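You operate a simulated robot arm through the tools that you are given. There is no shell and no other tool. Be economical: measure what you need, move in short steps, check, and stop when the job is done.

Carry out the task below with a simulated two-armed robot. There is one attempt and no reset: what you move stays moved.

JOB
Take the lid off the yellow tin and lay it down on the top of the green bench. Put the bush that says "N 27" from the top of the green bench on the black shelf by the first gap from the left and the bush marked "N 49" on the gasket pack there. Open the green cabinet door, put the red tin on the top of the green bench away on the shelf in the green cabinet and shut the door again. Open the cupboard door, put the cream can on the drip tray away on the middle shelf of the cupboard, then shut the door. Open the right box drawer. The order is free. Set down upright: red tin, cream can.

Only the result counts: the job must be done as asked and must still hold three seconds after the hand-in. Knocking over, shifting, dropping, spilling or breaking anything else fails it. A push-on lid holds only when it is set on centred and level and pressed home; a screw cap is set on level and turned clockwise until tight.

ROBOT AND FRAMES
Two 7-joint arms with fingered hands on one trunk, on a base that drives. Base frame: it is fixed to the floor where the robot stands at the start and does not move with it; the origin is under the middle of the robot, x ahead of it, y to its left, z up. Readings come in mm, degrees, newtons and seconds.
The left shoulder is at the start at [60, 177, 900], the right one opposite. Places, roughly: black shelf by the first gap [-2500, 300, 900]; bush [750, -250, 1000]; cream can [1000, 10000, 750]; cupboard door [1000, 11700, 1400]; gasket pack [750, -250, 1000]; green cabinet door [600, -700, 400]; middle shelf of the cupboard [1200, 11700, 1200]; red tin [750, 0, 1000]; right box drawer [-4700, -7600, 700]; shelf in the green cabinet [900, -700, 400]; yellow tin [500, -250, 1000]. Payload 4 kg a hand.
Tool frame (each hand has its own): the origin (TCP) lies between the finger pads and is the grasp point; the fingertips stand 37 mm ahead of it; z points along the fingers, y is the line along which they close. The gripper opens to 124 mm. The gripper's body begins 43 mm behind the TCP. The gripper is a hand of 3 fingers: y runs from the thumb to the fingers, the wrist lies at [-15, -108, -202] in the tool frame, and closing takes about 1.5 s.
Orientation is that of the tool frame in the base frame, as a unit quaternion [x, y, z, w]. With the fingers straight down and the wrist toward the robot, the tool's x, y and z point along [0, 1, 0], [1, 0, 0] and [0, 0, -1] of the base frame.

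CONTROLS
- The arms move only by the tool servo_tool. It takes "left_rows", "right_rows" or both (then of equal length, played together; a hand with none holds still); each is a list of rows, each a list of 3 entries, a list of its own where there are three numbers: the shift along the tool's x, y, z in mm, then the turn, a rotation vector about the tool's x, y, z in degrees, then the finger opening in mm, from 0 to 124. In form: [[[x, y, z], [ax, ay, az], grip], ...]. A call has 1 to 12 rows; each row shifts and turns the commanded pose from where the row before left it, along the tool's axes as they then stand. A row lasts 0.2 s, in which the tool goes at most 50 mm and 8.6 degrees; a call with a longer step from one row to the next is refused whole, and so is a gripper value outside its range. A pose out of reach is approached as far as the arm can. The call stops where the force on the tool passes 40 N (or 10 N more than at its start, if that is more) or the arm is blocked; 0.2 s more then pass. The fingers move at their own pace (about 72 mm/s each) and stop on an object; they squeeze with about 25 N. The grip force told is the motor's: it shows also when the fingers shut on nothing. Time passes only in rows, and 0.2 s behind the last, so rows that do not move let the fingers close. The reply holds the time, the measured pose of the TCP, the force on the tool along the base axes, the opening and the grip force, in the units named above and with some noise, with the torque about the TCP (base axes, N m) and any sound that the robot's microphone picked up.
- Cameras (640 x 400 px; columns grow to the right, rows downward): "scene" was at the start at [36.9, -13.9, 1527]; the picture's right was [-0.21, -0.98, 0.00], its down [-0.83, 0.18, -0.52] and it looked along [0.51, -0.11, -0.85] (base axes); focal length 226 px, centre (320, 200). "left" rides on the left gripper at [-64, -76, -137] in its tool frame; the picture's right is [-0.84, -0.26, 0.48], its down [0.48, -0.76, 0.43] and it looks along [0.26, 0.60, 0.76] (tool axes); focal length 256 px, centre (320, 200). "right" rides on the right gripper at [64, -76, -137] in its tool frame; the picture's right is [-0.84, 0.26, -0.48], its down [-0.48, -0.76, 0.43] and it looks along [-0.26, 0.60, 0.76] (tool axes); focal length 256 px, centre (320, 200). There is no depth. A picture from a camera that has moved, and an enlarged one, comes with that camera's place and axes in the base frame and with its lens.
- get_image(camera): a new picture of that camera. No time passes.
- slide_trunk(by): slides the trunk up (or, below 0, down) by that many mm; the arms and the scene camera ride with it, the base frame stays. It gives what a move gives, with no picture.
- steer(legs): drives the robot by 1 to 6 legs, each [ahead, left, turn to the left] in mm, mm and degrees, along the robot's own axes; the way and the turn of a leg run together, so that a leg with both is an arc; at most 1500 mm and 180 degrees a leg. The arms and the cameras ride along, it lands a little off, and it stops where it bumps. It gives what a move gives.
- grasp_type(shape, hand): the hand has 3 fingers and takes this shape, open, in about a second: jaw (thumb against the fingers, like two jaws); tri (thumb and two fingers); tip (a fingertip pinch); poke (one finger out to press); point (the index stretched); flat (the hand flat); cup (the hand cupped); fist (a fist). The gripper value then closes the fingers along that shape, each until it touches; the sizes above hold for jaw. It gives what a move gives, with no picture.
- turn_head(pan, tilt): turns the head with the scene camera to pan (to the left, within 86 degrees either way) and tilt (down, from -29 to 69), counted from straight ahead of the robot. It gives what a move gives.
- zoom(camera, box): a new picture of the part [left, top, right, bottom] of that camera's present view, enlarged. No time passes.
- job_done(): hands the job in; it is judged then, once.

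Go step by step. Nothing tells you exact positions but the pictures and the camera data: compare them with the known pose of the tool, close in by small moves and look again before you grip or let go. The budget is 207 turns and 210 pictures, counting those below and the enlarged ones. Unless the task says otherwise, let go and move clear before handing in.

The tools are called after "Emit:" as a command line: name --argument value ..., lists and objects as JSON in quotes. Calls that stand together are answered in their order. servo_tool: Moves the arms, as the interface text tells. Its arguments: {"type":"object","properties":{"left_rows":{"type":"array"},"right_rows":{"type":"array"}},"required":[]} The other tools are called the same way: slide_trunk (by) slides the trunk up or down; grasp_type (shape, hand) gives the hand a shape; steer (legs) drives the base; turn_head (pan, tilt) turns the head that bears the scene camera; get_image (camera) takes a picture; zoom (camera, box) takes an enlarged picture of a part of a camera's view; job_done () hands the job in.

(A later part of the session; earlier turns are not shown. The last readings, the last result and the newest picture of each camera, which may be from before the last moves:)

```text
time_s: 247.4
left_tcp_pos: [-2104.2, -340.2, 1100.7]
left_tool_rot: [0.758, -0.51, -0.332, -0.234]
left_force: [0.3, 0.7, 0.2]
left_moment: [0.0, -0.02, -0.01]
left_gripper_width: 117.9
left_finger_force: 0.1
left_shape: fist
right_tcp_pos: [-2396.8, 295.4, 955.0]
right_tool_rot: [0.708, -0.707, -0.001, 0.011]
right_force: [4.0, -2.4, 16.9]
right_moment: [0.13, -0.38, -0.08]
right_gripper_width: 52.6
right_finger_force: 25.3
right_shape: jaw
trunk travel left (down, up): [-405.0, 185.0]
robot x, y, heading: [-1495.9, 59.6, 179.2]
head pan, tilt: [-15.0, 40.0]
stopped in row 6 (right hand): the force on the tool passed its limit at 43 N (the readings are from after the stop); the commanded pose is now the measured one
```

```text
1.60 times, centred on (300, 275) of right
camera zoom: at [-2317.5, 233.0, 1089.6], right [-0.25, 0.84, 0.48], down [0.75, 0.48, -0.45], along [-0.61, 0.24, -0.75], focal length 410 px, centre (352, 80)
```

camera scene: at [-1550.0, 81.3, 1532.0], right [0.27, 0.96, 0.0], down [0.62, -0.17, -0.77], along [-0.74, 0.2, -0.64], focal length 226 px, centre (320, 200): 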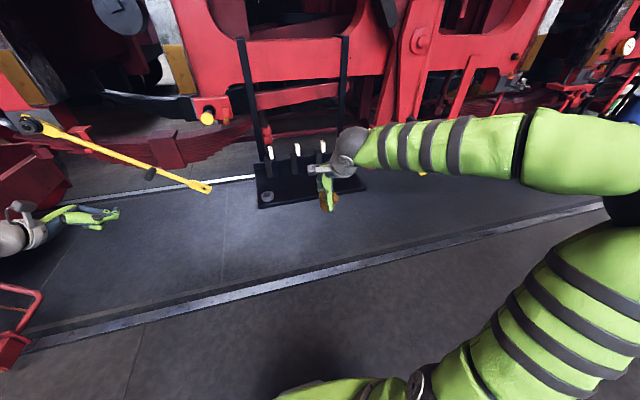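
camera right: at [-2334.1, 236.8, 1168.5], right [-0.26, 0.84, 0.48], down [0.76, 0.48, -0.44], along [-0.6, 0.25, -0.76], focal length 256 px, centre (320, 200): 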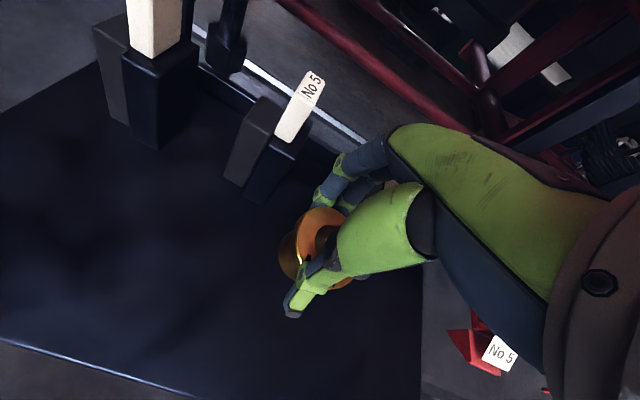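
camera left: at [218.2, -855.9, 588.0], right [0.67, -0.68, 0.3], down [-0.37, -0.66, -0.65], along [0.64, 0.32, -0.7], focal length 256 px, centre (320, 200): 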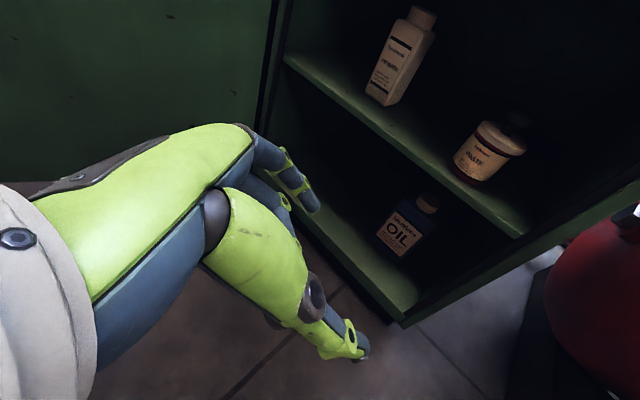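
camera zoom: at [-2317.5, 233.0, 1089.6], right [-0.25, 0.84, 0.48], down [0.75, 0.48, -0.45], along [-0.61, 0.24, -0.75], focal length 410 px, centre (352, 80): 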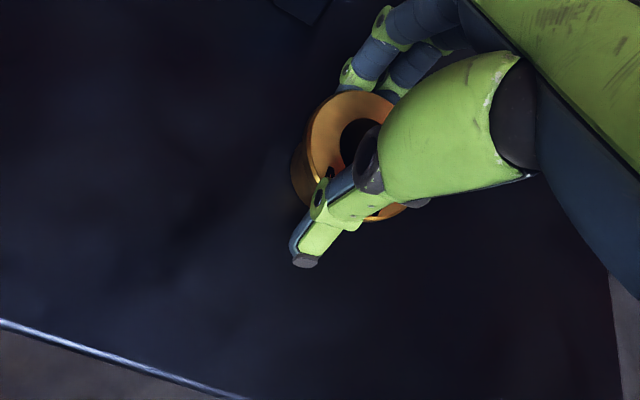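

Emit:
servo_tool --right_rows '[[[0, 0, -2], [0, 0, 0], 30], [[0, 0, 0], [0, 0, 0], 60], [[0, 0, 0], [0, 0, 0], 80], [[0, 0, 0], [0, 0, 0], 80], [[0, 0, 0], [0, 0, 0], 80], [[0, 0, -20], [0, 0, 0], 80], [[0, 0, -40], [0, 0, 0], 80], [[0, 0, -40], [0, 0, 0], 80], [[0, 0, -40], [0, 0, 0], 80]]'

Emit:
get_image --camera "right"

```text
time_s: 249.4
left_tcp_pos: [-2104.2, -342.2, 1100.5]
left_tool_rot: [0.759, -0.509, -0.333, -0.233]
left_force: [0.3, -0.3, 1.1]
left_moment: [0.02, 0.0, -0.01]
left_gripper_width: 117.9
left_finger_force: 0.0
left_shape: fist
right_tcp_pos: [-2396.3, 296.1, 1093.8]
right_tool_rot: [0.709, -0.706, -0.001, 0.008]
right_force: [-0.7, -0.5, -0.8]
right_moment: [0.0, 0.0, -0.03]
right_gripper_width: 79.9
right_finger_force: 0.1
right_shape: jaw
trunk travel left (down, up): [-405.0, 185.0]
robot x, y, heading: [-1497.1, 58.0, 179.5]
head pan, tilt: [-15.0, 40.0]
```

```text
65 pictures are left
camera right: at [-2317.5, 234.1, 1227.6], right [-0.25, 0.84, 0.48], down [0.75, 0.48, -0.45], along [-0.61, 0.25, -0.76], focal length 256 px, centre (320, 200)
```

right: 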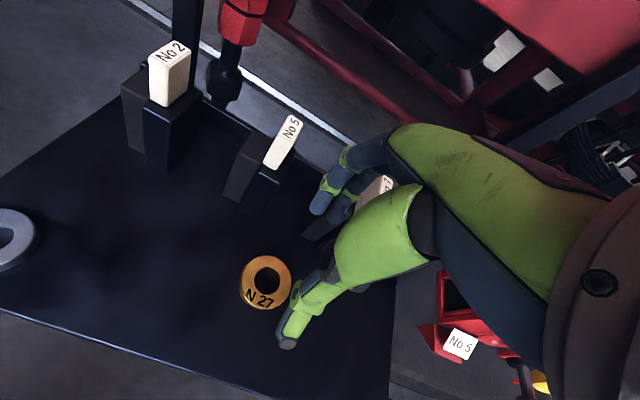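

Emit:
servo_tool --right_rows '[[[0, -45, 0], [0, 0, 0], 80], [[0, -45, 0], [0, 0, 0], 80], [[0, -45, 0], [0, 0, 0], 80], [[0, -45, 0], [0, 0, 0], 80], [[0, -45, 0], [0, 0, 0], 80], [[0, -45, 0], [0, 0, 0], 80], [[0, -45, 0], [0, 0, 0], 80], [[0, -45, 0], [0, 0, 0], 80]]'

Emit:
steer --legs '[[-700, 0, 0], [0, 0, -89.5]]'

Emit:
turn_head --pan 0 --tilt 12

Emit:
get_image --camera "scene"

```text
time_s: 251.2
left_tcp_pos: [-2104.5, -341.7, 1100.5]
left_tool_rot: [0.758, -0.509, -0.333, -0.234]
left_force: [-0.4, -0.4, -0.9]
left_moment: [0.02, 0.01, -0.01]
left_gripper_width: 118.2
left_finger_force: 0.2
left_shape: fist
right_tcp_pos: [-2033.7, 297.2, 1090.4]
right_tool_rot: [0.708, -0.706, -0.002, 0.008]
right_force: [0.7, -0.7, -0.3]
right_moment: [0.0, 0.05, -0.02]
right_gripper_width: 79.9
right_finger_force: 0.1
right_shape: jaw
trunk travel left (down, up): [-405.0, 185.0]
robot x, y, heading: [-1498.3, 58.9, 179.8]
head pan, tilt: [-15.0, 40.0]
```

```text
time_s: 258.8
left_tcp_pos: [-1207.5, 655.5, 1099.9]
left_tool_rot: [-0.183, 0.895, 0.073, 0.401]
left_force: [0.1, -0.4, 0.2]
left_moment: [-0.03, -0.01, 0.0]
left_gripper_width: 117.9
left_finger_force: 0.0
left_shape: fist
right_tcp_pos: [-566.3, 593.8, 1088.3]
right_tool_rot: [-0.008, 1.0, 0.006, -0.006]
right_force: [-0.4, 0.1, -0.7]
right_moment: [0.01, 0.02, 0.01]
right_gripper_width: 80.1
right_finger_force: 0.0
right_shape: jaw
trunk travel left (down, up): [-405.0, 185.0]
robot x, y, heading: [-796.6, 55.8, 90.3]
head pan, tilt: [-15.0, 40.0]
```

```text
time_s: 259.7
left_tcp_pos: [-1207.8, 655.4, 1100.0]
left_tool_rot: [-0.183, 0.895, 0.073, 0.4]
left_force: [0.3, 0.2, -0.9]
left_moment: [-0.03, 0.02, -0.03]
left_gripper_width: 118.3
left_finger_force: 0.1
left_shape: fist
right_tcp_pos: [-566.5, 595.3, 1088.9]
right_tool_rot: [-0.007, 1.0, 0.006, -0.006]
right_force: [-0.5, 0.1, 0.0]
right_moment: [0.0, 0.02, -0.03]
right_gripper_width: 80.0
right_finger_force: 0.0
right_shape: jaw
trunk travel left (down, up): [-405.0, 185.0]
robot x, y, heading: [-800.5, 49.5, 90.4]
head pan, tilt: [0.0, 12.0]
```

```text
64 pictures are left
camera scene: at [-799.7, 117.0, 1576.4], right [1.0, 0.01, 0.0], down [0.0, -0.21, -0.98], along [-0.01, 0.98, -0.21], focal length 226 px, centre (320, 200)
```

scene: 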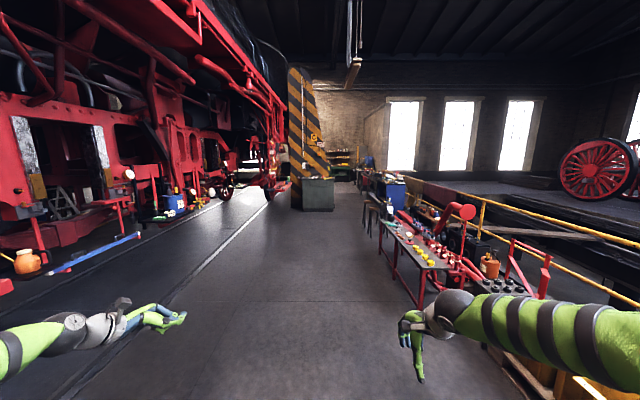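

Emit:
zoom --camera "scene" --box '[260, 130, 440, 250]'

```text
3.33 times, centred on (350, 190) of scene
camera zoom: at [-799.7, 117.0, 1576.4], right [1.0, 0.01, 0.0], down [0.0, -0.21, -0.98], along [-0.01, 0.98, -0.21], focal length 754 px, centre (220, 233)
```

zoom: 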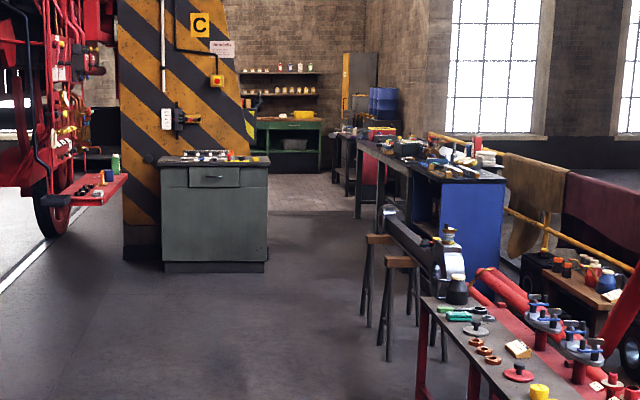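

Emit:
servo_tool --left_rows '[[[0, 0, 0], [1.23, 6.81, 3.05], 60], [[0, 0, 0], [1.23, 6.81, 3.05], 60], [[0, 0, 0], [1.23, 6.81, 3.05], 60], [[0, 0, 0], [1.23, 6.81, 3.05], 60], [[0, 0, 0], [1.23, 6.81, 3.05], 60], [[0, 0, 0], [1.23, 6.81, 3.05], 60], [[0, 0, 0], [1.23, 6.81, 3.05], 60], [[-30, 30, 0], [0, 0, 0], 60], [[-30, 30, 0], [0, 0, 0], 60], [[-30, 35, 0], [0, 0, 0], 60], [[-30, 35, 0], [0, 0, 0], 60], [[-30, 35, 0], [0, 0, 0], 60]]' --right_rows '[[[0, 30, 0], [0, 0, 0], 80], [[0, 30, 0], [0, 0, 0], 80], [[0, 30, 0], [0, 0, 0], 80], [[0, 30, 0], [0, 0, 0], 80], [[0, 30, 0], [0, 0, 0], 80], [[0, 30, 0], [0, 0, 0], 80], [[0, 30, 0], [0, 0, 0], 80], [[0, 30, 0], [0, 0, 0], 80], [[0, 20, 0], [0, 0, 0], 80], [[0, 20, 0], [0, 0, 0], 80], [[0, 20, 0], [0, 0, 0], 80], [[0, 0, 0], [0, 0, 0], 80]]'

Emit:
grasp_type --hand "left" --shape "jaw"

Emit:
slide_trunk --by 130

Emit:
steer --legs '[[1500, -250, 0], [1500, 0, 0], [1300, 0, 0]]'

Emit:
get_image --camera "scene"

```text
time_s: 262.3
left_tcp_pos: [-1119.5, 751.1, 1101.0]
left_tool_rot: [-0.003, 1.0, -0.001, -0.001]
left_force: [-0.5, 0.2, 0.1]
left_moment: [0.0, 0.0, 0.02]
left_gripper_width: 118.0
left_finger_force: 0.1
left_shape: fist
left hand out of reach, approached as far as the arm can: row 11, 12
right_tcp_pos: [-572.3, 892.9, 1093.9]
right_tool_rot: [-0.008, 1.0, 0.006, -0.006]
right_force: [-0.5, 1.0, -0.2]
right_moment: [0.0, -0.01, 0.03]
right_gripper_width: 80.1
right_finger_force: 0.1
right_shape: jaw
trunk travel left (down, up): [-405.0, 185.0]
robot x, y, heading: [-799.6, 51.4, 90.3]
head pan, tilt: [0.0, 12.0]
```

```text
time_s: 263.2
left_tcp_pos: [-1120.6, 750.4, 1099.9]
left_tool_rot: [-0.003, 1.0, -0.001, 0.0]
left_force: [-0.3, -0.1, 0.3]
left_moment: [0.0, -0.01, 0.03]
left_gripper_width: 123.7
left_finger_force: 0.0
left_shape: jaw
right_tcp_pos: [-571.0, 894.5, 1093.6]
right_tool_rot: [-0.008, 1.0, 0.006, -0.006]
right_force: [0.6, -0.4, 1.0]
right_moment: [0.02, -0.01, 0.07]
right_gripper_width: 80.2
right_finger_force: 0.0
right_shape: jaw
trunk travel left (down, up): [-405.0, 185.0]
robot x, y, heading: [-800.3, 53.2, 90.3]
head pan, tilt: [0.0, 12.0]
```

```text
time_s: 264.8
left_tcp_pos: [-1120.4, 751.4, 1230.0]
left_tool_rot: [-0.004, 1.0, -0.001, -0.001]
left_force: [-0.4, 0.1, -0.2]
left_moment: [-0.01, -0.02, 0.02]
left_gripper_width: 123.6
left_finger_force: 0.0
left_shape: jaw
right_tcp_pos: [-572.3, 893.3, 1223.0]
right_tool_rot: [-0.008, 1.0, 0.006, -0.006]
right_force: [0.0, 0.7, 0.6]
right_moment: [-0.01, -0.01, -0.01]
right_gripper_width: 79.7
right_finger_force: 0.1
right_shape: jaw
trunk travel left (down, up): [-535.0, 55.0]
robot x, y, heading: [-801.3, 55.1, 90.3]
head pan, tilt: [0.0, 12.0]
```

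```text
refused: leg 1 is longer than a leg can be; nothing moved
```

```text
62 pictures are left
camera scene: at [-799.8, 117.4, 1706.4], right [1.0, 0.01, 0.0], down [0.0, -0.21, -0.98], along [-0.01, 0.98, -0.21], focal length 226 px, centre (320, 200)
```

scene: 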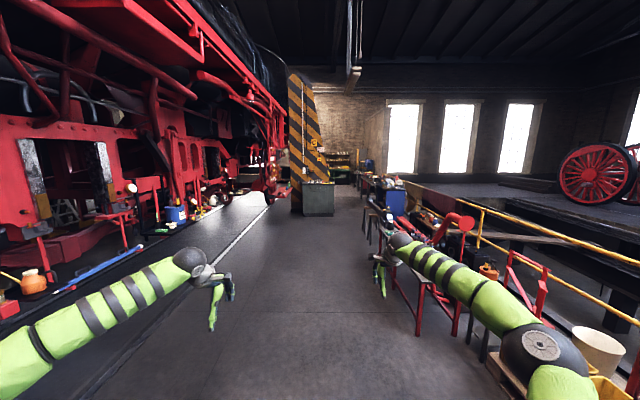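

Emit:
steer --legs '[[1400, -125, 0], [1400, -125, 0], [1400, 0, 0], [830, 0, 0], [0, -600, 0]]'

Emit:
get_image --camera "scene"

```text
time_s: 290.9
left_tcp_pos: [-440.7, 5798.2, 1231.1]
left_tool_rot: [0.032, 0.999, -0.001, -0.001]
left_force: [-0.4, 0.6, -0.5]
left_moment: [-0.01, 0.02, -0.02]
left_gripper_width: 123.9
left_finger_force: 0.0
left_shape: jaw
right_tcp_pos: [115.9, 5902.7, 1222.0]
right_tool_rot: [0.028, 1.0, 0.006, -0.006]
right_force: [-0.4, 0.0, -0.7]
right_moment: [0.01, 0.02, 0.0]
right_gripper_width: 80.0
right_finger_force: 0.0
right_shape: jaw
trunk travel left (down, up): [-535.0, 55.0]
robot x, y, heading: [-165.3, 5081.6, 86.5]
head pan, tilt: [0.0, 12.0]
stopped in leg 5: the robot was blocked; the commanded pose is now the measured one
```

```text
61 pictures are left
camera scene: at [-166.0, 5144.3, 1706.2], right [1.0, -0.06, 0.0], down [-0.01, -0.21, -0.98], along [0.06, 0.98, -0.21], focal length 226 px, centre (320, 200)
```

scene: 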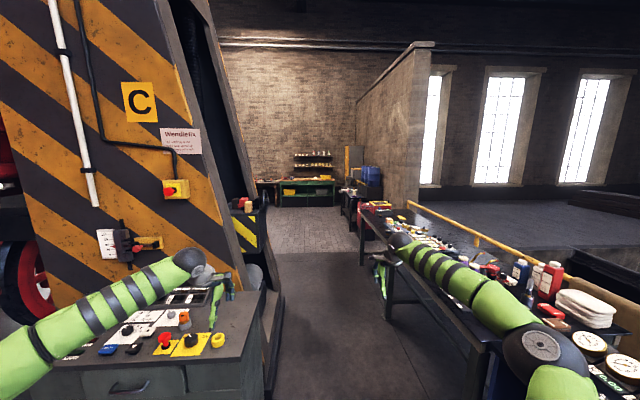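

Emit:
steer --legs '[[-5, 40, 0], [130, 0, 3.8], [0, -240, 0]]'

Emit:
get_image --camera "scene"

```text
time_s: 294.1
left_tcp_pos: [-279.6, 5933.8, 1230.3]
left_tool_rot: [0.023, 1.0, 0.0, 0.0]
left_force: [0.1, 1.0, -0.1]
left_moment: [-0.01, 0.0, 0.06]
left_gripper_width: 124.0
left_finger_force: 0.0
left_shape: jaw
right_tcp_pos: [275.7, 6049.2, 1222.6]
right_tool_rot: [0.019, 1.0, 0.008, -0.006]
right_force: [0.2, 0.2, 0.1]
right_moment: [-0.02, -0.03, -0.01]
right_gripper_width: 80.0
right_finger_force: 0.1
right_shape: jaw
trunk travel left (down, up): [-535.0, 55.0]
robot x, y, heading: [3.2, 5220.5, 87.4]
head pan, tilt: [0.0, 12.0]
stopped in leg 3: the robot was blocked; the commanded pose is now the measured one
```

```text
60 pictures are left
camera scene: at [7.6, 5285.0, 1706.5], right [1.0, -0.05, 0.0], down [-0.01, -0.21, -0.98], along [0.04, 0.98, -0.21], focal length 226 px, centre (320, 200)
```

scene: 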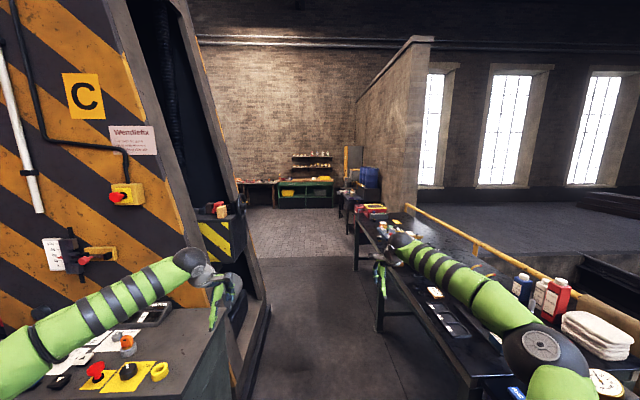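

Emit:
steer --legs '[[0, 30, 0], [0, 0, -25.4], [1148, 610, 0]]'

Emit:
get_image --camera "scene"

```text
time_s: 302.4
left_tcp_pos: [43.1, 7282.6, 1231.4]
left_tool_rot: [0.248, 0.969, 0.0, -0.001]
left_force: [0.3, 0.1, -0.5]
left_moment: [-0.01, -0.01, 0.01]
left_gripper_width: 123.8
left_finger_force: 0.0
left_shape: jaw
right_tcp_pos: [590.9, 7142.4, 1225.2]
right_tool_rot: [0.243, 0.97, 0.009, -0.003]
right_force: [-0.9, 0.2, 0.0]
right_moment: [0.01, -0.03, 0.02]
right_gripper_width: 79.8
right_finger_force: 0.0
right_shape: jaw
trunk travel left (down, up): [-535.0, 55.0]
robot x, y, heading: [-13.7, 6517.7, 61.2]
head pan, tilt: [0.0, 12.0]
```

```text
59 pictures are left
camera scene: at [14.2, 6573.6, 1706.4], right [0.88, -0.48, 0.0], down [-0.1, -0.18, -0.98], along [0.47, 0.86, -0.21], focal length 226 px, centre (320, 200)
```

scene: 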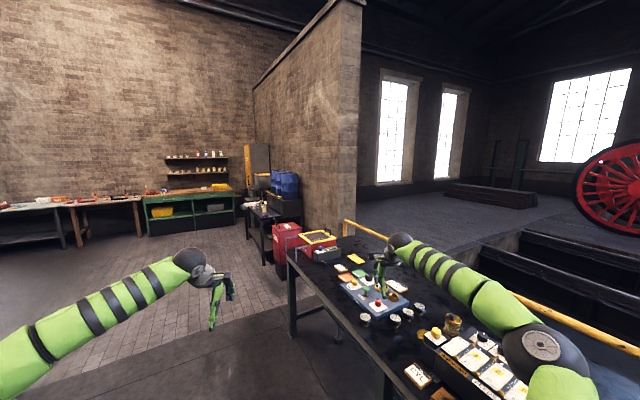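

Emit:
zoom --camera "scene" --box '[220, 130, 340, 270]'

```text
2.86 times, centred on (280, 200) of scene
camera zoom: at [14.2, 6573.6, 1706.4], right [0.88, -0.48, 0.0], down [-0.1, -0.18, -0.98], along [0.47, 0.86, -0.21], focal length 646 px, centre (434, 200)
```

zoom: 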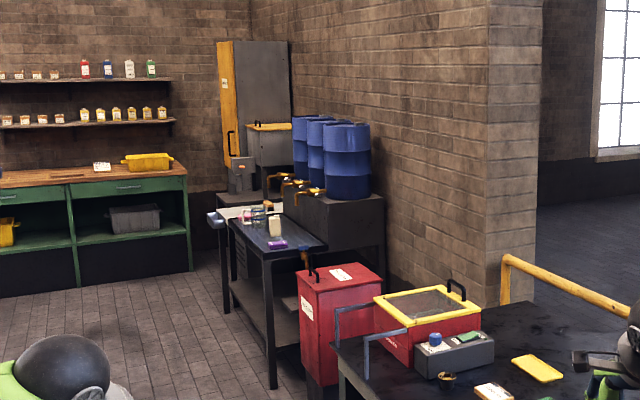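

Emit:
steer --legs '[[1139, 627, 0], [1139, 627, 0], [657, 362, 0], [0, 0, -61.2]]'

Emit:
turn_head --pan 0 --tilt 30

Emit:
get_image --camera "scene"

```text
time_s: 321.4
left_tcp_pos: [672.2, 10181.8, 1230.9]
left_tool_rot: [0.708, 0.706, 0.001, -0.001]
left_force: [-1.0, 0.4, 0.1]
left_moment: [0.01, -0.01, -0.04]
left_gripper_width: 123.7
left_finger_force: 0.1
left_shape: jaw
right_tcp_pos: [809.7, 9630.3, 1224.2]
right_tool_rot: [0.705, 0.71, 0.009, 0.0]
right_force: [0.2, -0.4, 0.0]
right_moment: [0.01, 0.0, -0.03]
right_gripper_width: 79.8
right_finger_force: 0.0
right_shape: jaw
trunk travel left (down, up): [-535.0, 55.0]
robot x, y, heading: [-29.2, 9867.9, 0.0]
head pan, tilt: [0.0, 12.0]
```

```text
time_s: 322.2
left_tcp_pos: [672.3, 10182.2, 1231.7]
left_tool_rot: [0.708, 0.706, 0.0, 0.0]
left_force: [-0.2, 0.2, 0.3]
left_moment: [0.0, -0.01, -0.01]
left_gripper_width: 123.9
left_finger_force: 0.1
left_shape: jaw
right_tcp_pos: [809.3, 9631.4, 1223.0]
right_tool_rot: [0.705, 0.709, 0.009, 0.001]
right_force: [0.7, 0.3, 0.2]
right_moment: [0.0, 0.01, -0.03]
right_gripper_width: 79.9
right_finger_force: 0.1
right_shape: jaw
trunk travel left (down, up): [-535.0, 55.0]
robot x, y, heading: [-25.8, 9863.7, -0.0]
head pan, tilt: [0.0, 30.0]
```

```text
57 pictures are left
camera scene: at [32.9, 9868.1, 1677.4], right [0.0, -1.0, 0.0], down [-0.5, 0.0, -0.87], along [0.87, 0.0, -0.5], focal length 226 px, centre (320, 200)
```

scene: 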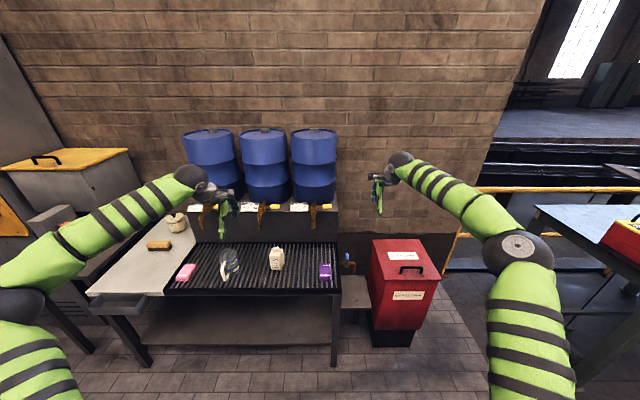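

Emit:
zoom --camera "scene" --box '[160, 200, 350, 310]'

```text
3.37 times, centred on (255, 255) of scene
camera zoom: at [32.9, 9868.1, 1677.4], right [0.0, -1.0, 0.0], down [-0.5, 0.0, -0.87], along [0.87, 0.0, -0.5], focal length 762 px, centre (539, 15)
```

zoom: 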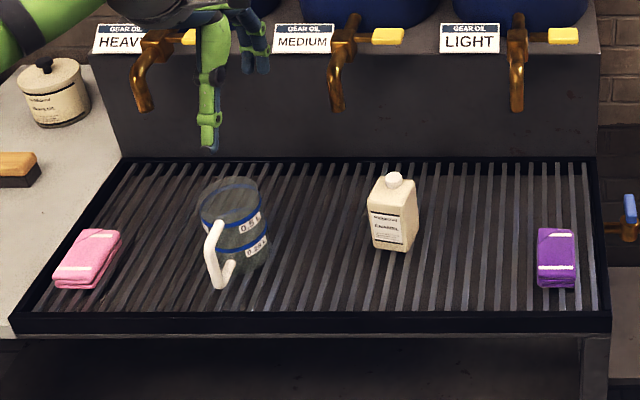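

Emit:
steer --legs '[[-200, 0, 0], [0, 1450, 0]]'

Emit:
turn_head --pan 0 --tilt 20

Emit:
get_image --camera "scene"

```text
time_s: 330.7
left_tcp_pos: [479.3, 11635.7, 1230.8]
left_tool_rot: [0.709, 0.705, 0.001, -0.001]
left_force: [-0.4, -0.5, 0.4]
left_moment: [-0.03, 0.0, 0.01]
left_gripper_width: 123.8
left_finger_force: 0.1
left_shape: jaw
right_tcp_pos: [615.0, 11083.9, 1224.1]
right_tool_rot: [0.706, 0.708, 0.01, 0.0]
right_force: [-0.5, 0.6, 0.3]
right_moment: [0.01, 0.01, -0.04]
right_gripper_width: 80.0
right_finger_force: 0.0
right_shape: jaw
trunk travel left (down, up): [-535.0, 55.0]
robot x, y, heading: [-224.5, 11318.1, -0.2]
head pan, tilt: [0.0, 30.0]
```

```text
time_s: 331.4
left_tcp_pos: [478.8, 11634.8, 1230.7]
left_tool_rot: [0.709, 0.705, 0.0, -0.001]
left_force: [-0.2, 1.1, -0.4]
left_moment: [0.04, 0.04, 0.0]
left_gripper_width: 123.9
left_finger_force: 0.1
left_shape: jaw
right_tcp_pos: [616.2, 11084.5, 1223.9]
right_tool_rot: [0.706, 0.708, 0.009, 0.001]
right_force: [0.7, 0.3, -0.2]
right_moment: [-0.03, 0.02, -0.04]
right_gripper_width: 80.1
right_finger_force: 0.1
right_shape: jaw
trunk travel left (down, up): [-535.0, 55.0]
robot x, y, heading: [-220.5, 11322.5, -0.1]
head pan, tilt: [0.0, 20.0]
```

```text
55 pictures are left
camera scene: at [-159.4, 11323.2, 1693.3], right [-0.01, -1.0, 0.0], down [-0.34, 0.0, -0.94], along [0.94, -0.01, -0.34], focal length 226 px, centre (320, 200)
```

scene: 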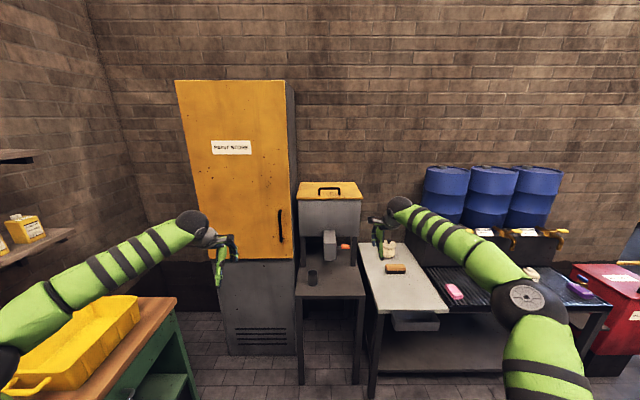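

Emit:
servo_tool --left_rows '[[[0, -35, 0], [0, 0, 0], 60], [[0, -35, 0], [0, 0, 0], 60], [[0, -35, 0], [0, 0, 0], 60], [[0, -35, 0], [0, 0, 0], 60], [[0, -35, 0], [0, 0, 0], 60], [[0, -35, 0], [0, 0, 0], 60], [[0, -35, 0], [0, 0, 0], 60], [[0, -35, 0], [0, 0, 0], 60], [[0, -20, 0], [0, 0, 0], 60], [[0, 0, 0], [0, 0, 0], 60], [[0, 0, 0], [0, 0, 0], 60], [[0, 0, 0], [0, 0, 0], 60]]' --right_rows '[[[0, 0, 0], [-4.95, -4.95, -4.95], 80], [[0, 0, 0], [-4.95, -4.95, -4.95], 80], [[0, 0, 0], [-4.95, -4.95, -4.95], 80], [[0, 0, 0], [-4.95, -4.95, -4.95], 80], [[0, 0, 0], [-4.95, -4.95, -4.95], 80], [[0, 0, 0], [-4.95, -4.95, -4.95], 80], [[0, 0, 0], [-4.95, -4.95, -4.95], 80], [[0, 0, 0], [-4.95, -4.95, -4.95], 80], [[0, 0, 0], [-4.95, -4.95, -4.95], 80], [[0, 0, 0], [-4.95, -4.95, -4.95], 80], [[0, 0, 0], [-4.95, -4.95, -4.95], 80], [[0, 0, 0], [-4.95, -4.95, -4.95], 80]]'

Emit:
servo_tool --right_rows '[[[0, 0, -40], [-4.95, -4.95, -4.95], 80], [[0, 20, -40], [-4.95, -4.95, -4.95], 80], [[40, 20, 0], [0, 0, 0], 80], [[40, 20, 0], [0, 0, 0], 80], [[40, 20, 0], [0, 0, 0], 80], [[0, 40, 0], [0, 0, 0], 80], [[0, 30, 0], [0, 0, 0], 80], [[0, 0, 0], [0, 0, 0], 80]]'

Emit:
steer --legs '[[100, 310, 0]]'

Emit:
get_image --camera "scene"

```text
time_s: 334.0
left_tcp_pos: [179.0, 11635.9, 1232.1]
left_tool_rot: [0.709, 0.705, 0.0, -0.001]
left_force: [0.8, -0.5, 0.3]
left_moment: [-0.03, 0.02, -0.01]
left_gripper_width: 60.3
left_finger_force: 0.0
left_shape: jaw
right_tcp_pos: [615.4, 11084.3, 1222.6]
right_tool_rot: [0.125, 0.756, 0.007, 0.643]
right_force: [0.8, -0.4, 0.4]
right_moment: [0.0, 0.0, 0.02]
right_gripper_width: 79.8
right_finger_force: 0.0
right_shape: jaw
trunk travel left (down, up): [-535.0, 55.0]
robot x, y, heading: [-219.6, 11321.0, -0.3]
head pan, tilt: [0.0, 20.0]
```

```text
time_s: 335.8
left_tcp_pos: [179.1, 11637.2, 1232.4]
left_tool_rot: [0.709, 0.705, 0.001, -0.001]
left_force: [0.6, 0.0, 0.8]
left_moment: [0.0, -0.02, 0.04]
left_gripper_width: 60.4
left_finger_force: 0.1
left_shape: jaw
right_tcp_pos: [539.4, 11245.2, 1117.5]
right_tool_rot: [0.004, 0.702, 0.006, 0.712]
right_force: [0.3, 0.4, 0.4]
right_moment: [-0.01, -0.01, 0.02]
right_gripper_width: 80.0
right_finger_force: 0.0
right_shape: jaw
trunk travel left (down, up): [-535.0, 55.0]
robot x, y, heading: [-224.5, 11324.0, -0.7]
head pan, tilt: [0.0, 20.0]
```

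```text
time_s: 337.9
left_tcp_pos: [281.2, 11949.3, 1232.0]
left_tool_rot: [0.709, 0.705, -0.001, -0.001]
left_force: [0.1, -0.9, 0.1]
left_moment: [-0.03, 0.01, -0.02]
left_gripper_width: 60.1
left_finger_force: 0.0
left_shape: jaw
right_tcp_pos: [639.8, 11557.7, 1117.9]
right_tool_rot: [0.003, 0.702, 0.004, 0.712]
right_force: [-0.7, 0.4, 0.5]
right_moment: [0.0, -0.02, -0.01]
right_gripper_width: 79.9
right_finger_force: 0.2
right_shape: jaw
trunk travel left (down, up): [-535.0, 55.0]
robot x, y, heading: [-124.6, 11634.0, -0.4]
head pan, tilt: [0.0, 20.0]
```

```text
54 pictures are left
camera scene: at [-57.7, 11635.5, 1693.4], right [-0.01, -1.0, 0.0], down [-0.34, 0.0, -0.94], along [0.94, -0.01, -0.34], focal length 226 px, centre (320, 200)
```

scene: 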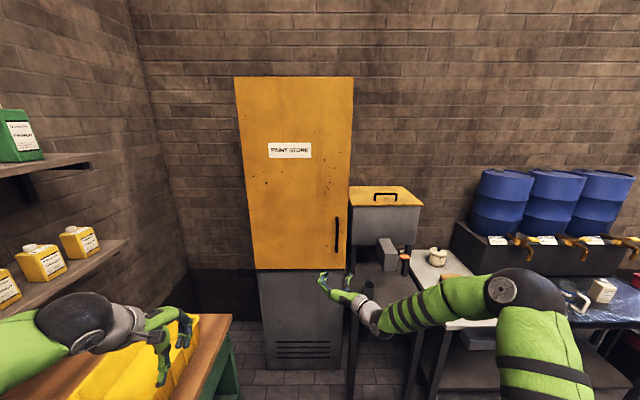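

Emit:
steer --legs '[[200, 0, 0.4]]'

Emit:
servo_tool --right_rows '[[[5, -8, 35], [0, 0, 0], 80], [[5, -8, 35], [0, 0, 0], 80], [[5, -8, 35], [0, 0, 0], 80], [[0, 0, 15], [0, 0, 0], 80], [[0, 0, 0], [0, 0, 0], 80]]'

Emit:
get_image --camera "right"

```text
time_s: 339.6
left_tcp_pos: [479.9, 11948.3, 1232.0]
left_tool_rot: [0.707, 0.707, 0.0, 0.0]
left_force: [-0.3, -0.6, 0.6]
left_moment: [0.01, 0.0, -0.01]
left_gripper_width: 60.0
left_finger_force: 0.3
left_shape: jaw
right_tcp_pos: [842.2, 11559.8, 1116.6]
right_tool_rot: [0.001, 0.702, 0.007, 0.712]
right_force: [-0.4, 0.5, -0.6]
right_moment: [-0.01, 0.0, 0.01]
right_gripper_width: 80.0
right_finger_force: 0.0
right_shape: jaw
trunk travel left (down, up): [-535.0, 55.0]
robot x, y, heading: [78.4, 11634.3, 0.3]
head pan, tilt: [0.0, 20.0]
```

```text
time_s: 340.8
left_tcp_pos: [480.1, 11948.6, 1232.6]
left_tool_rot: [0.707, 0.707, -0.001, -0.001]
left_force: [-0.7, 0.5, 0.0]
left_moment: [0.0, -0.02, 0.02]
left_gripper_width: 60.4
left_finger_force: 0.0
left_shape: jaw
right_tcp_pos: [961.9, 11537.4, 1103.4]
right_tool_rot: [0.001, 0.702, 0.007, 0.712]
right_force: [0.0, -0.8, 0.7]
right_moment: [-0.03, -0.02, -0.03]
right_gripper_width: 79.8
right_finger_force: 0.0
right_shape: jaw
trunk travel left (down, up): [-535.0, 55.0]
robot x, y, heading: [78.9, 11636.2, -0.0]
head pan, tilt: [0.0, 20.0]
```

```text
53 pictures are left
camera right: at [827.3, 11460.3, 1035.0], right [-0.5, 0.24, 0.83], down [0.43, -0.76, 0.48], along [0.75, 0.6, 0.27], focal length 256 px, centre (320, 200)
```

right: 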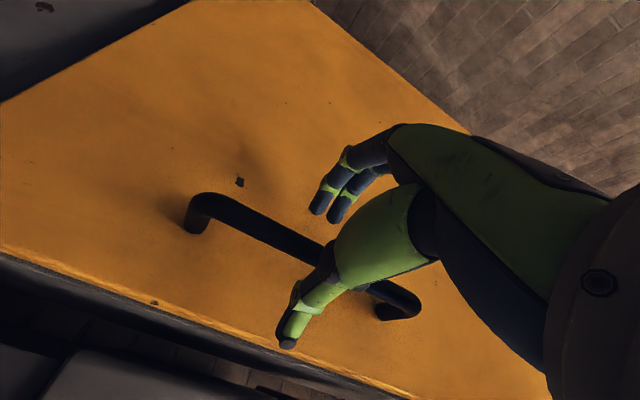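

Emit:
servo_tool --right_rows '[[[0, -13, 10], [0, 0, 0], 80], [[0, 0, 0], [0, 0, 0], 40], [[0, 0, 0], [0, 0, 0], 0], [[0, 0, 0], [0, 0, 0], 0], [[0, 0, 0], [0, 0, 0], 0], [[0, 0, 0], [0, 0, 0], 0], [[0, 0, 0], [0, 0, 0], 0]]'

Emit:
zoom --camera "right" --box '[180, 140, 460, 340]'

```text
time_s: 342.4
left_tcp_pos: [480.4, 11948.6, 1233.1]
left_tool_rot: [0.707, 0.707, -0.001, -0.001]
left_force: [-0.7, 0.4, 0.0]
left_moment: [-0.01, 0.03, 0.01]
left_gripper_width: 60.2
left_finger_force: 0.0
left_shape: jaw
right_tcp_pos: [971.9, 11524.1, 1103.1]
right_tool_rot: [0.002, 0.702, 0.007, 0.712]
right_force: [0.8, -3.2, 1.2]
right_moment: [0.07, -0.02, 0.09]
right_gripper_width: 1.5
right_finger_force: 25.4
right_shape: jaw
trunk travel left (down, up): [-535.0, 55.0]
robot x, y, heading: [80.8, 11633.2, 0.1]
head pan, tilt: [0.0, 20.0]
```

```text
2.00 times, centred on (320, 240) of right
camera zoom: at [837.5, 11447.0, 1035.0], right [-0.5, 0.24, 0.83], down [0.43, -0.76, 0.48], along [0.75, 0.6, 0.27], focal length 512 px, centre (320, 120)
```

zoom: 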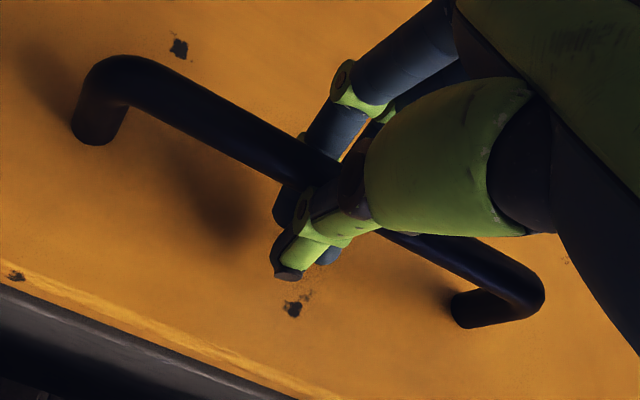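

Emit:
servo_tool --right_rows '[[[0, 0, -12], [0, 0, 0], 0], [[0, 0, -25], [1, 0, 0], 0], [[0, 5, -33], [4, 0, 0], 0], [[0, 5, -33], [4, 0, 0], 0], [[0, 5, -33], [4, 0, 0], 0], [[0, 6, -33], [4, 0, 0], 0], [[0, 6, -33], [4, 0, 0], 0], [[0, 7, -33], [4, 0, 0], 0], [[0, 0, 0], [0, 0, 0], 0]]'

Emit:
get_image --camera "scene"

```text
time_s: 344.1
left_tcp_pos: [479.8, 11952.1, 1231.8]
left_tool_rot: [0.706, 0.708, -0.001, 0.0]
left_force: [-0.5, -0.2, -0.8]
left_moment: [0.02, 0.0, 0.02]
left_gripper_width: 60.0
left_finger_force: 0.1
left_shape: jaw
right_tcp_pos: [766.9, 11593.5, 1103.3]
right_tool_rot: [0.133, 0.69, -0.121, 0.701]
right_force: [12.5, 19.4, -3.4]
right_moment: [-0.02, 0.0, 0.15]
right_gripper_width: 0.1
right_finger_force: 25.2
right_shape: jaw
trunk travel left (down, up): [-535.0, 55.0]
robot x, y, heading: [77.5, 11635.7, 0.0]
head pan, tilt: [0.0, 20.0]
stopped in row 8 (right hand): the force on the tool passed its limit at 41 N (the readings are from after the stop); the commanded pose is now the measured one
```

```text
51 pictures are left
camera scene: at [144.7, 11636.5, 1693.1], right [0.0, -1.0, 0.0], down [-0.34, 0.0, -0.94], along [0.94, 0.0, -0.34], focal length 226 px, centre (320, 200)
```

scene: 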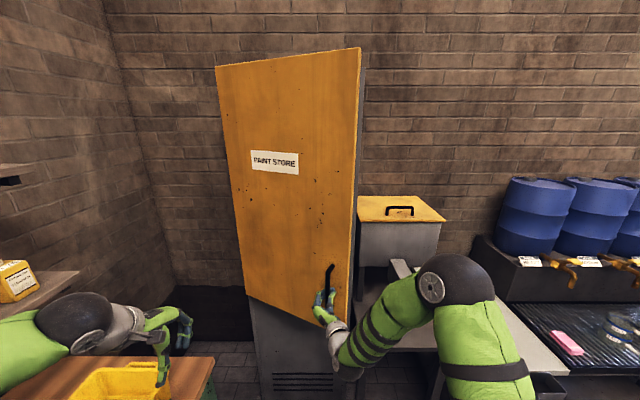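

Emit:
servo_tool --right_rows '[[[0, 14, -12], [3, 0, 0], 0], [[0, 8, -31], [4, 0, 0], 0], [[0, 8, -31], [4, 0, 0], 0], [[0, 8, -31], [4, 0, 0], 0], [[0, 8, -31], [4, 0, 0], 0], [[0, 8, -31], [4, 0, 0], 0], [[0, 0, 0], [0, 0, 0], 0]]'

Emit:
servo_tool --right_rows '[[[0, 10, -28], [4, 0, 0], 0], [[0, 9, -31], [4, 0, 0], 0], [[0, 9, -31], [4, 0, 0], 0], [[0, 9, -31], [4, 0, 0], 0], [[0, 0, 0], [0, 0, 0], 0]]'

Emit:
get_image --camera "scene"

```text
time_s: 345.7
left_tcp_pos: [477.6, 11947.4, 1233.9]
left_tool_rot: [0.707, 0.707, 0.001, -0.002]
left_force: [0.8, -0.4, -0.1]
left_moment: [0.0, -0.02, 0.0]
left_gripper_width: 60.2
left_finger_force: 0.1
left_shape: jaw
right_tcp_pos: [650.1, 11716.8, 1103.5]
right_tool_rot: [0.274, 0.65, -0.261, 0.659]
right_force: [-26.7, -20.4, -15.6]
right_moment: [-0.1, 0.38, -0.45]
right_gripper_width: 1.6
right_finger_force: 25.1
right_shape: jaw
trunk travel left (down, up): [-535.0, 55.0]
robot x, y, heading: [80.1, 11636.4, -0.1]
head pan, tilt: [0.0, 20.0]
```

```text
time_s: 346.1
left_tcp_pos: [477.6, 11949.2, 1234.7]
left_tool_rot: [0.707, 0.707, 0.001, -0.001]
left_force: [0.9, 0.8, 0.2]
left_moment: [-0.01, -0.01, 0.02]
left_gripper_width: 60.1
left_finger_force: 0.2
left_shape: jaw
right_tcp_pos: [633.5, 11744.7, 1103.1]
right_tool_rot: [0.297, 0.639, -0.289, 0.648]
right_force: [-23.4, -14.7, 0.3]
right_moment: [-0.05, 0.07, -0.35]
right_gripper_width: 2.5
right_finger_force: 24.4
right_shape: jaw
trunk travel left (down, up): [-535.0, 55.0]
robot x, y, heading: [80.6, 11632.8, -0.2]
head pan, tilt: [0.0, 20.0]
stopped in row 2 (right hand): the force on the tool passed its limit at 49 N (the readings are from after the stop); the commanded pose is now the measured one
```

```text
50 pictures are left
camera scene: at [139.6, 11633.1, 1693.9], right [0.0, -1.0, 0.0], down [-0.34, 0.0, -0.94], along [0.94, 0.0, -0.34], focal length 226 px, centre (320, 200)
```

scene: 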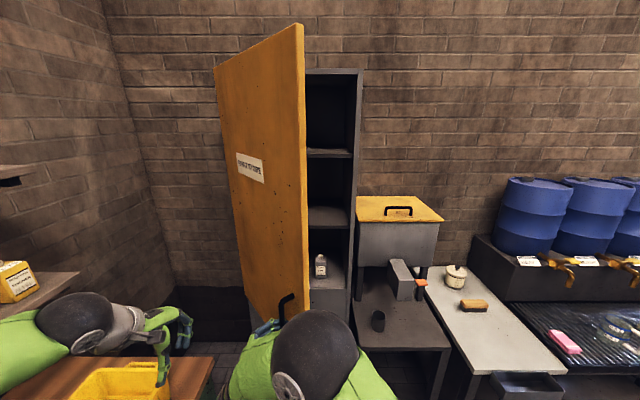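

Emit:
servo_tool --left_rows '[[[0, 0, -35], [0, 0, 0], 60], [[0, 0, -35], [0, 0, 0], 60], [[0, 0, -30], [0, 0, 0], 60], [[0, 0, 0], [0, 0, 0], 60], [[0, 0, 0], [0, 0, 0], 60], [[0, 0, 0], [0, 0, 0], 60]]' --right_rows '[[[0, 0, 5], [0, 0, 0], 40], [[0, 0, 0], [0, 0, 0], 80], [[0, 0, 0], [0, 0, 0], 80], [[0, 0, 0], [0, 0, 0], 80], [[0, 0, -30], [0, 0, 0], 80], [[0, 0, -35], [0, 0, 0], 80]]'

Emit:
steer --legs '[[-450, 0, 0]]'

Emit:
get_image --camera "scene"

```text
time_s: 347.5
left_tcp_pos: [479.7, 11949.4, 1331.6]
left_tool_rot: [0.707, 0.707, 0.001, 0.0]
left_force: [1.3, -0.1, -0.4]
left_moment: [-0.02, -0.01, 0.0]
left_gripper_width: 60.2
left_finger_force: 0.1
left_shape: jaw
right_tcp_pos: [596.6, 11792.0, 1102.9]
right_tool_rot: [0.296, 0.641, -0.285, 0.648]
right_force: [0.3, -0.1, 0.4]
right_moment: [-0.01, 0.04, -0.02]
right_gripper_width: 79.7
right_finger_force: 0.1
right_shape: jaw
trunk travel left (down, up): [-535.0, 55.0]
robot x, y, heading: [79.7, 11632.5, 0.2]
head pan, tilt: [0.0, 20.0]
```

```text
time_s: 350.2
left_tcp_pos: [29.9, 11950.4, 1332.2]
left_tool_rot: [0.706, 0.708, 0.0, 0.0]
left_force: [-0.8, -0.1, 0.8]
left_moment: [-0.02, 0.02, 0.01]
left_gripper_width: 60.5
left_finger_force: 0.2
left_shape: jaw
right_tcp_pos: [147.0, 11791.0, 1103.2]
right_tool_rot: [0.297, 0.641, -0.285, 0.648]
right_force: [1.0, -0.4, 1.0]
right_moment: [0.0, 0.01, 0.02]
right_gripper_width: 79.4
right_finger_force: 0.0
right_shape: jaw
trunk travel left (down, up): [-535.0, 55.0]
robot x, y, heading: [-365.9, 11633.4, -0.1]
head pan, tilt: [0.0, 20.0]
```

```text
49 pictures are left
camera scene: at [-306.8, 11634.2, 1693.5], right [0.0, -1.0, 0.0], down [-0.34, 0.0, -0.94], along [0.94, 0.0, -0.34], focal length 226 px, centre (320, 200)
```

scene: 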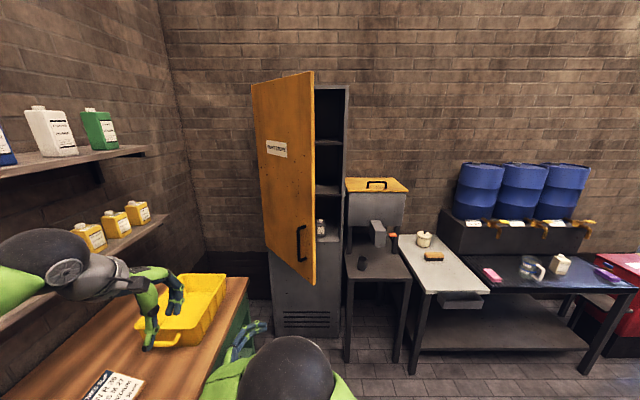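

Emit:
servo_tool --right_rows '[[[0, 0, 0], [-8.3, 0, 0], 115], [[0, 0, 0], [-8.3, 0, 0], 115], [[0, 0, 0], [-8.3, 0, 0], 115], [[0, -20, 0], [-8.3, 0, 0], 115], [[0, -40, 0], [-8.3, 0, 0], 115], [[0, -45, 0], [-6.5, 0, 0], 115], [[0, -45, 0], [0, 0, 0], 115], [[0, -45, 0], [0, 0, 0], 115], [[0, -45, 0], [0, 0, 0], 115], [[0, -45, 0], [0, 0, 0], 115]]'

Emit:
steer --legs '[[0, -1380, 0]]'

Emit:
slide_trunk --by -250

Emit:
get_image --camera "scene"

```text
time_s: 352.4
left_tcp_pos: [31.2, 11948.7, 1332.7]
left_tool_rot: [0.707, 0.707, 0.0, -0.001]
left_force: [-0.1, 0.7, -0.6]
left_moment: [0.01, -0.01, 0.0]
left_gripper_width: 60.3
left_finger_force: 0.1
left_shape: jaw
right_tcp_pos: [180.5, 11533.0, 1082.8]
right_tool_rot: [0.007, 0.701, 0.001, 0.713]
right_force: [0.2, -0.3, -0.2]
right_moment: [0.01, 0.02, 0.01]
right_gripper_width: 115.0
right_finger_force: 0.1
right_shape: jaw
right hand out of reach, approached as far as the arm can: row 7, 8, 9, 10
trunk travel left (down, up): [-535.0, 55.0]
robot x, y, heading: [-372.4, 11633.6, 0.1]
head pan, tilt: [0.0, 20.0]
```

```text
time_s: 359.3
left_tcp_pos: [35.9, 10575.9, 1331.8]
left_tool_rot: [0.703, 0.711, 0.0, -0.001]
left_force: [-0.2, 0.3, 0.7]
left_moment: [0.01, -0.03, 0.0]
left_gripper_width: 60.2
left_finger_force: 0.0
left_shape: jaw
right_tcp_pos: [187.8, 10161.8, 1084.0]
right_tool_rot: [0.003, 0.702, 0.003, 0.713]
right_force: [-0.1, 0.3, 0.3]
right_moment: [0.02, -0.01, 0.0]
right_gripper_width: 114.6
right_finger_force: 0.0
right_shape: jaw
trunk travel left (down, up): [-535.0, 55.0]
robot x, y, heading: [-361.5, 10255.1, 0.4]
head pan, tilt: [0.0, 20.0]
```

```text
time_s: 361.9
left_tcp_pos: [36.3, 10576.5, 1082.1]
left_tool_rot: [0.704, 0.711, -0.001, -0.001]
left_force: [-0.7, -0.2, 0.3]
left_moment: [-0.03, 0.01, 0.02]
left_gripper_width: 60.5
left_finger_force: 0.1
left_shape: jaw
right_tcp_pos: [188.4, 10162.3, 833.8]
right_tool_rot: [0.003, 0.701, 0.003, 0.713]
right_force: [-0.1, -0.5, 0.3]
right_moment: [0.0, -0.01, 0.0]
right_gripper_width: 114.7
right_finger_force: 0.0
right_shape: jaw
trunk travel left (down, up): [-285.0, 305.0]
robot x, y, heading: [-360.1, 10257.0, 0.6]
head pan, tilt: [0.0, 20.0]
```

```text
48 pictures are left
camera scene: at [-298.0, 10258.5, 1443.5], right [0.01, -1.0, 0.0], down [-0.34, 0.0, -0.94], along [0.94, 0.01, -0.34], focal length 226 px, centre (320, 200)
```

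scene: 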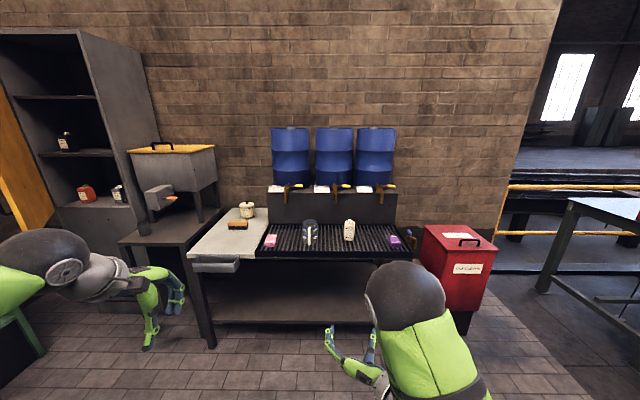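

Emit:
steer --legs '[[470, 0, -0.6]]'

Emit:
servo_tool --right_rows '[[[5, -16, 30], [0, 0, 0], 115], [[5, -16, 30], [0, 0, 0], 115], [[5, -16, 30], [0, 0, 0], 115], [[5, -16, 30], [0, 0, 0], 115], [[0, 0, 0], [0, 0, 0], 115]]'

Emit:
get_image --camera "right"

Emit:
zoom --camera "scene" --box '[230, 180, 410, 320]'

```text
time_s: 364.7
left_tcp_pos: [507.2, 10576.1, 1081.4]
left_tool_rot: [0.707, 0.707, 0.001, -0.001]
left_force: [-0.3, -0.8, -0.1]
left_moment: [-0.03, 0.02, -0.01]
left_gripper_width: 60.6
left_finger_force: 0.0
left_shape: jaw
right_tcp_pos: [656.9, 10158.5, 833.9]
right_tool_rot: [0.007, 0.701, -0.001, 0.713]
right_force: [0.3, 0.3, -0.1]
right_moment: [0.0, -0.02, 0.03]
right_gripper_width: 114.6
right_finger_force: 0.0
right_shape: jaw
trunk travel left (down, up): [-285.0, 305.0]
robot x, y, heading: [111.6, 10262.9, 0.1]
head pan, tilt: [0.0, 20.0]
```

```text
time_s: 365.9
left_tcp_pos: [508.6, 10575.6, 1082.3]
left_tool_rot: [0.707, 0.707, 0.0, -0.001]
left_force: [-0.3, 0.5, 0.6]
left_moment: [-0.01, -0.03, 0.03]
left_gripper_width: 60.4
left_finger_force: 0.0
left_shape: jaw
right_tcp_pos: [777.0, 10094.2, 815.8]
right_tool_rot: [0.007, 0.701, 0.0, 0.713]
right_force: [0.1, 0.1, 0.0]
right_moment: [-0.01, -0.02, -0.02]
right_gripper_width: 114.6
right_finger_force: 0.0
right_shape: jaw
trunk travel left (down, up): [-285.0, 305.0]
robot x, y, heading: [110.8, 10259.9, -0.0]
head pan, tilt: [0.0, 20.0]
```

```text
47 pictures are left
camera right: at [641.3, 10019.9, 747.9], right [-0.49, 0.25, 0.83], down [0.42, -0.77, 0.48], along [0.76, 0.59, 0.27], focal length 256 px, centre (320, 200)
```

right: 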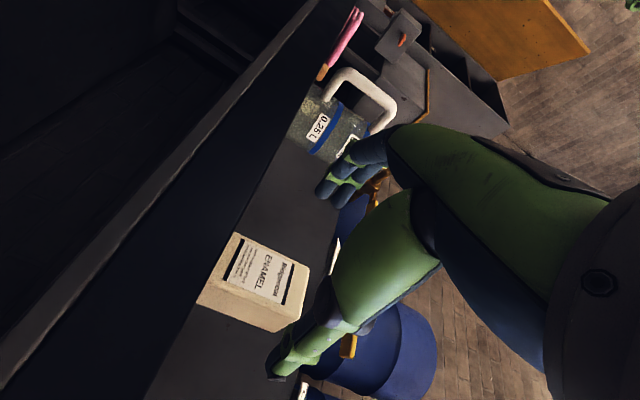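

```text
2.86 times, centred on (320, 250) of scene
camera zoom: at [172.0, 10260.3, 1443.4], right [0.0, -1.0, 0.0], down [-0.34, 0.0, -0.94], along [0.94, 0.0, -0.34], focal length 646 px, centre (320, 57)
```

zoom: 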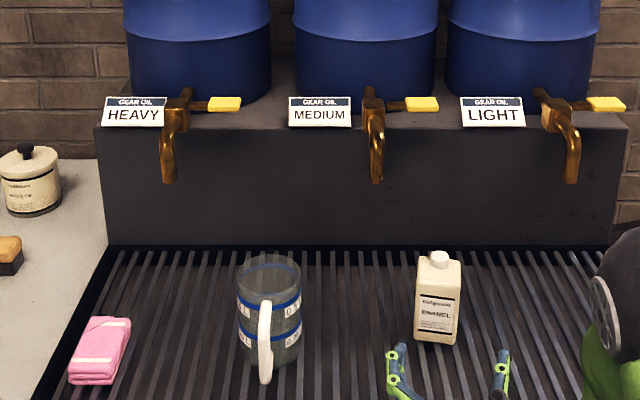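

Emit:
servo_tool --right_rows '[[[0, 0, 40], [0, 0, 0], 115], [[0, 0, 40], [0, 0, 0], 115], [[0, 0, 40], [0, 0, 0], 115], [[0, 0, 22], [0, 0, 0], 115], [[0, 0, 0], [0, 0, 0], 70], [[0, 0, 0], [0, 0, 0], 30], [[0, 0, 0], [0, 0, 0], 30], [[0, 0, 0], [0, 0, 0], 30], [[0, 0, 0], [0, 0, 0], 30], [[0, 0, 0], [0, 0, 0], 30], [[0, 0, 0], [0, 0, 0], 30]]'

Emit:
zoom --camera "scene" --box '[300, 220, 410, 320]'

```text
time_s: 366.8
left_tcp_pos: [508.8, 10574.2, 1080.9]
left_tool_rot: [0.708, 0.707, 0.0, -0.001]
left_force: [1.1, 0.0, -1.2]
left_moment: [0.0, 0.01, 0.01]
left_gripper_width: 60.5
left_finger_force: 0.1
left_shape: jaw
right_tcp_pos: [900.2, 10092.9, 809.3]
right_tool_rot: [0.008, 0.71, 0.0, 0.704]
right_force: [-15.9, 1.3, 0.0]
right_moment: [0.16, 0.94, -1.35]
right_gripper_width: 114.9
right_finger_force: 0.1
right_shape: jaw
trunk travel left (down, up): [-285.0, 305.0]
robot x, y, heading: [108.7, 10260.7, 0.1]
head pan, tilt: [0.0, 20.0]
stopped in row 4 (right hand): the force on the tool passed its limit at 74 N (the readings are from after the stop); the commanded pose is now the measured one
```

```text
4.00 times, centred on (355, 270) of scene
camera zoom: at [170.9, 10260.4, 1443.5], right [0.0, -1.0, 0.0], down [-0.34, 0.0, -0.94], along [0.94, 0.0, -0.34], focal length 905 px, centre (180, -80)
```

zoom: 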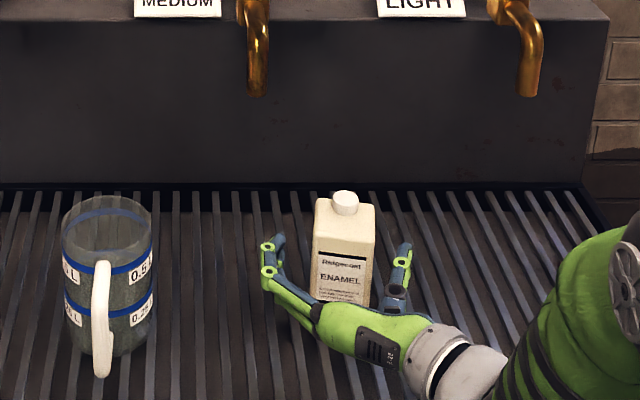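

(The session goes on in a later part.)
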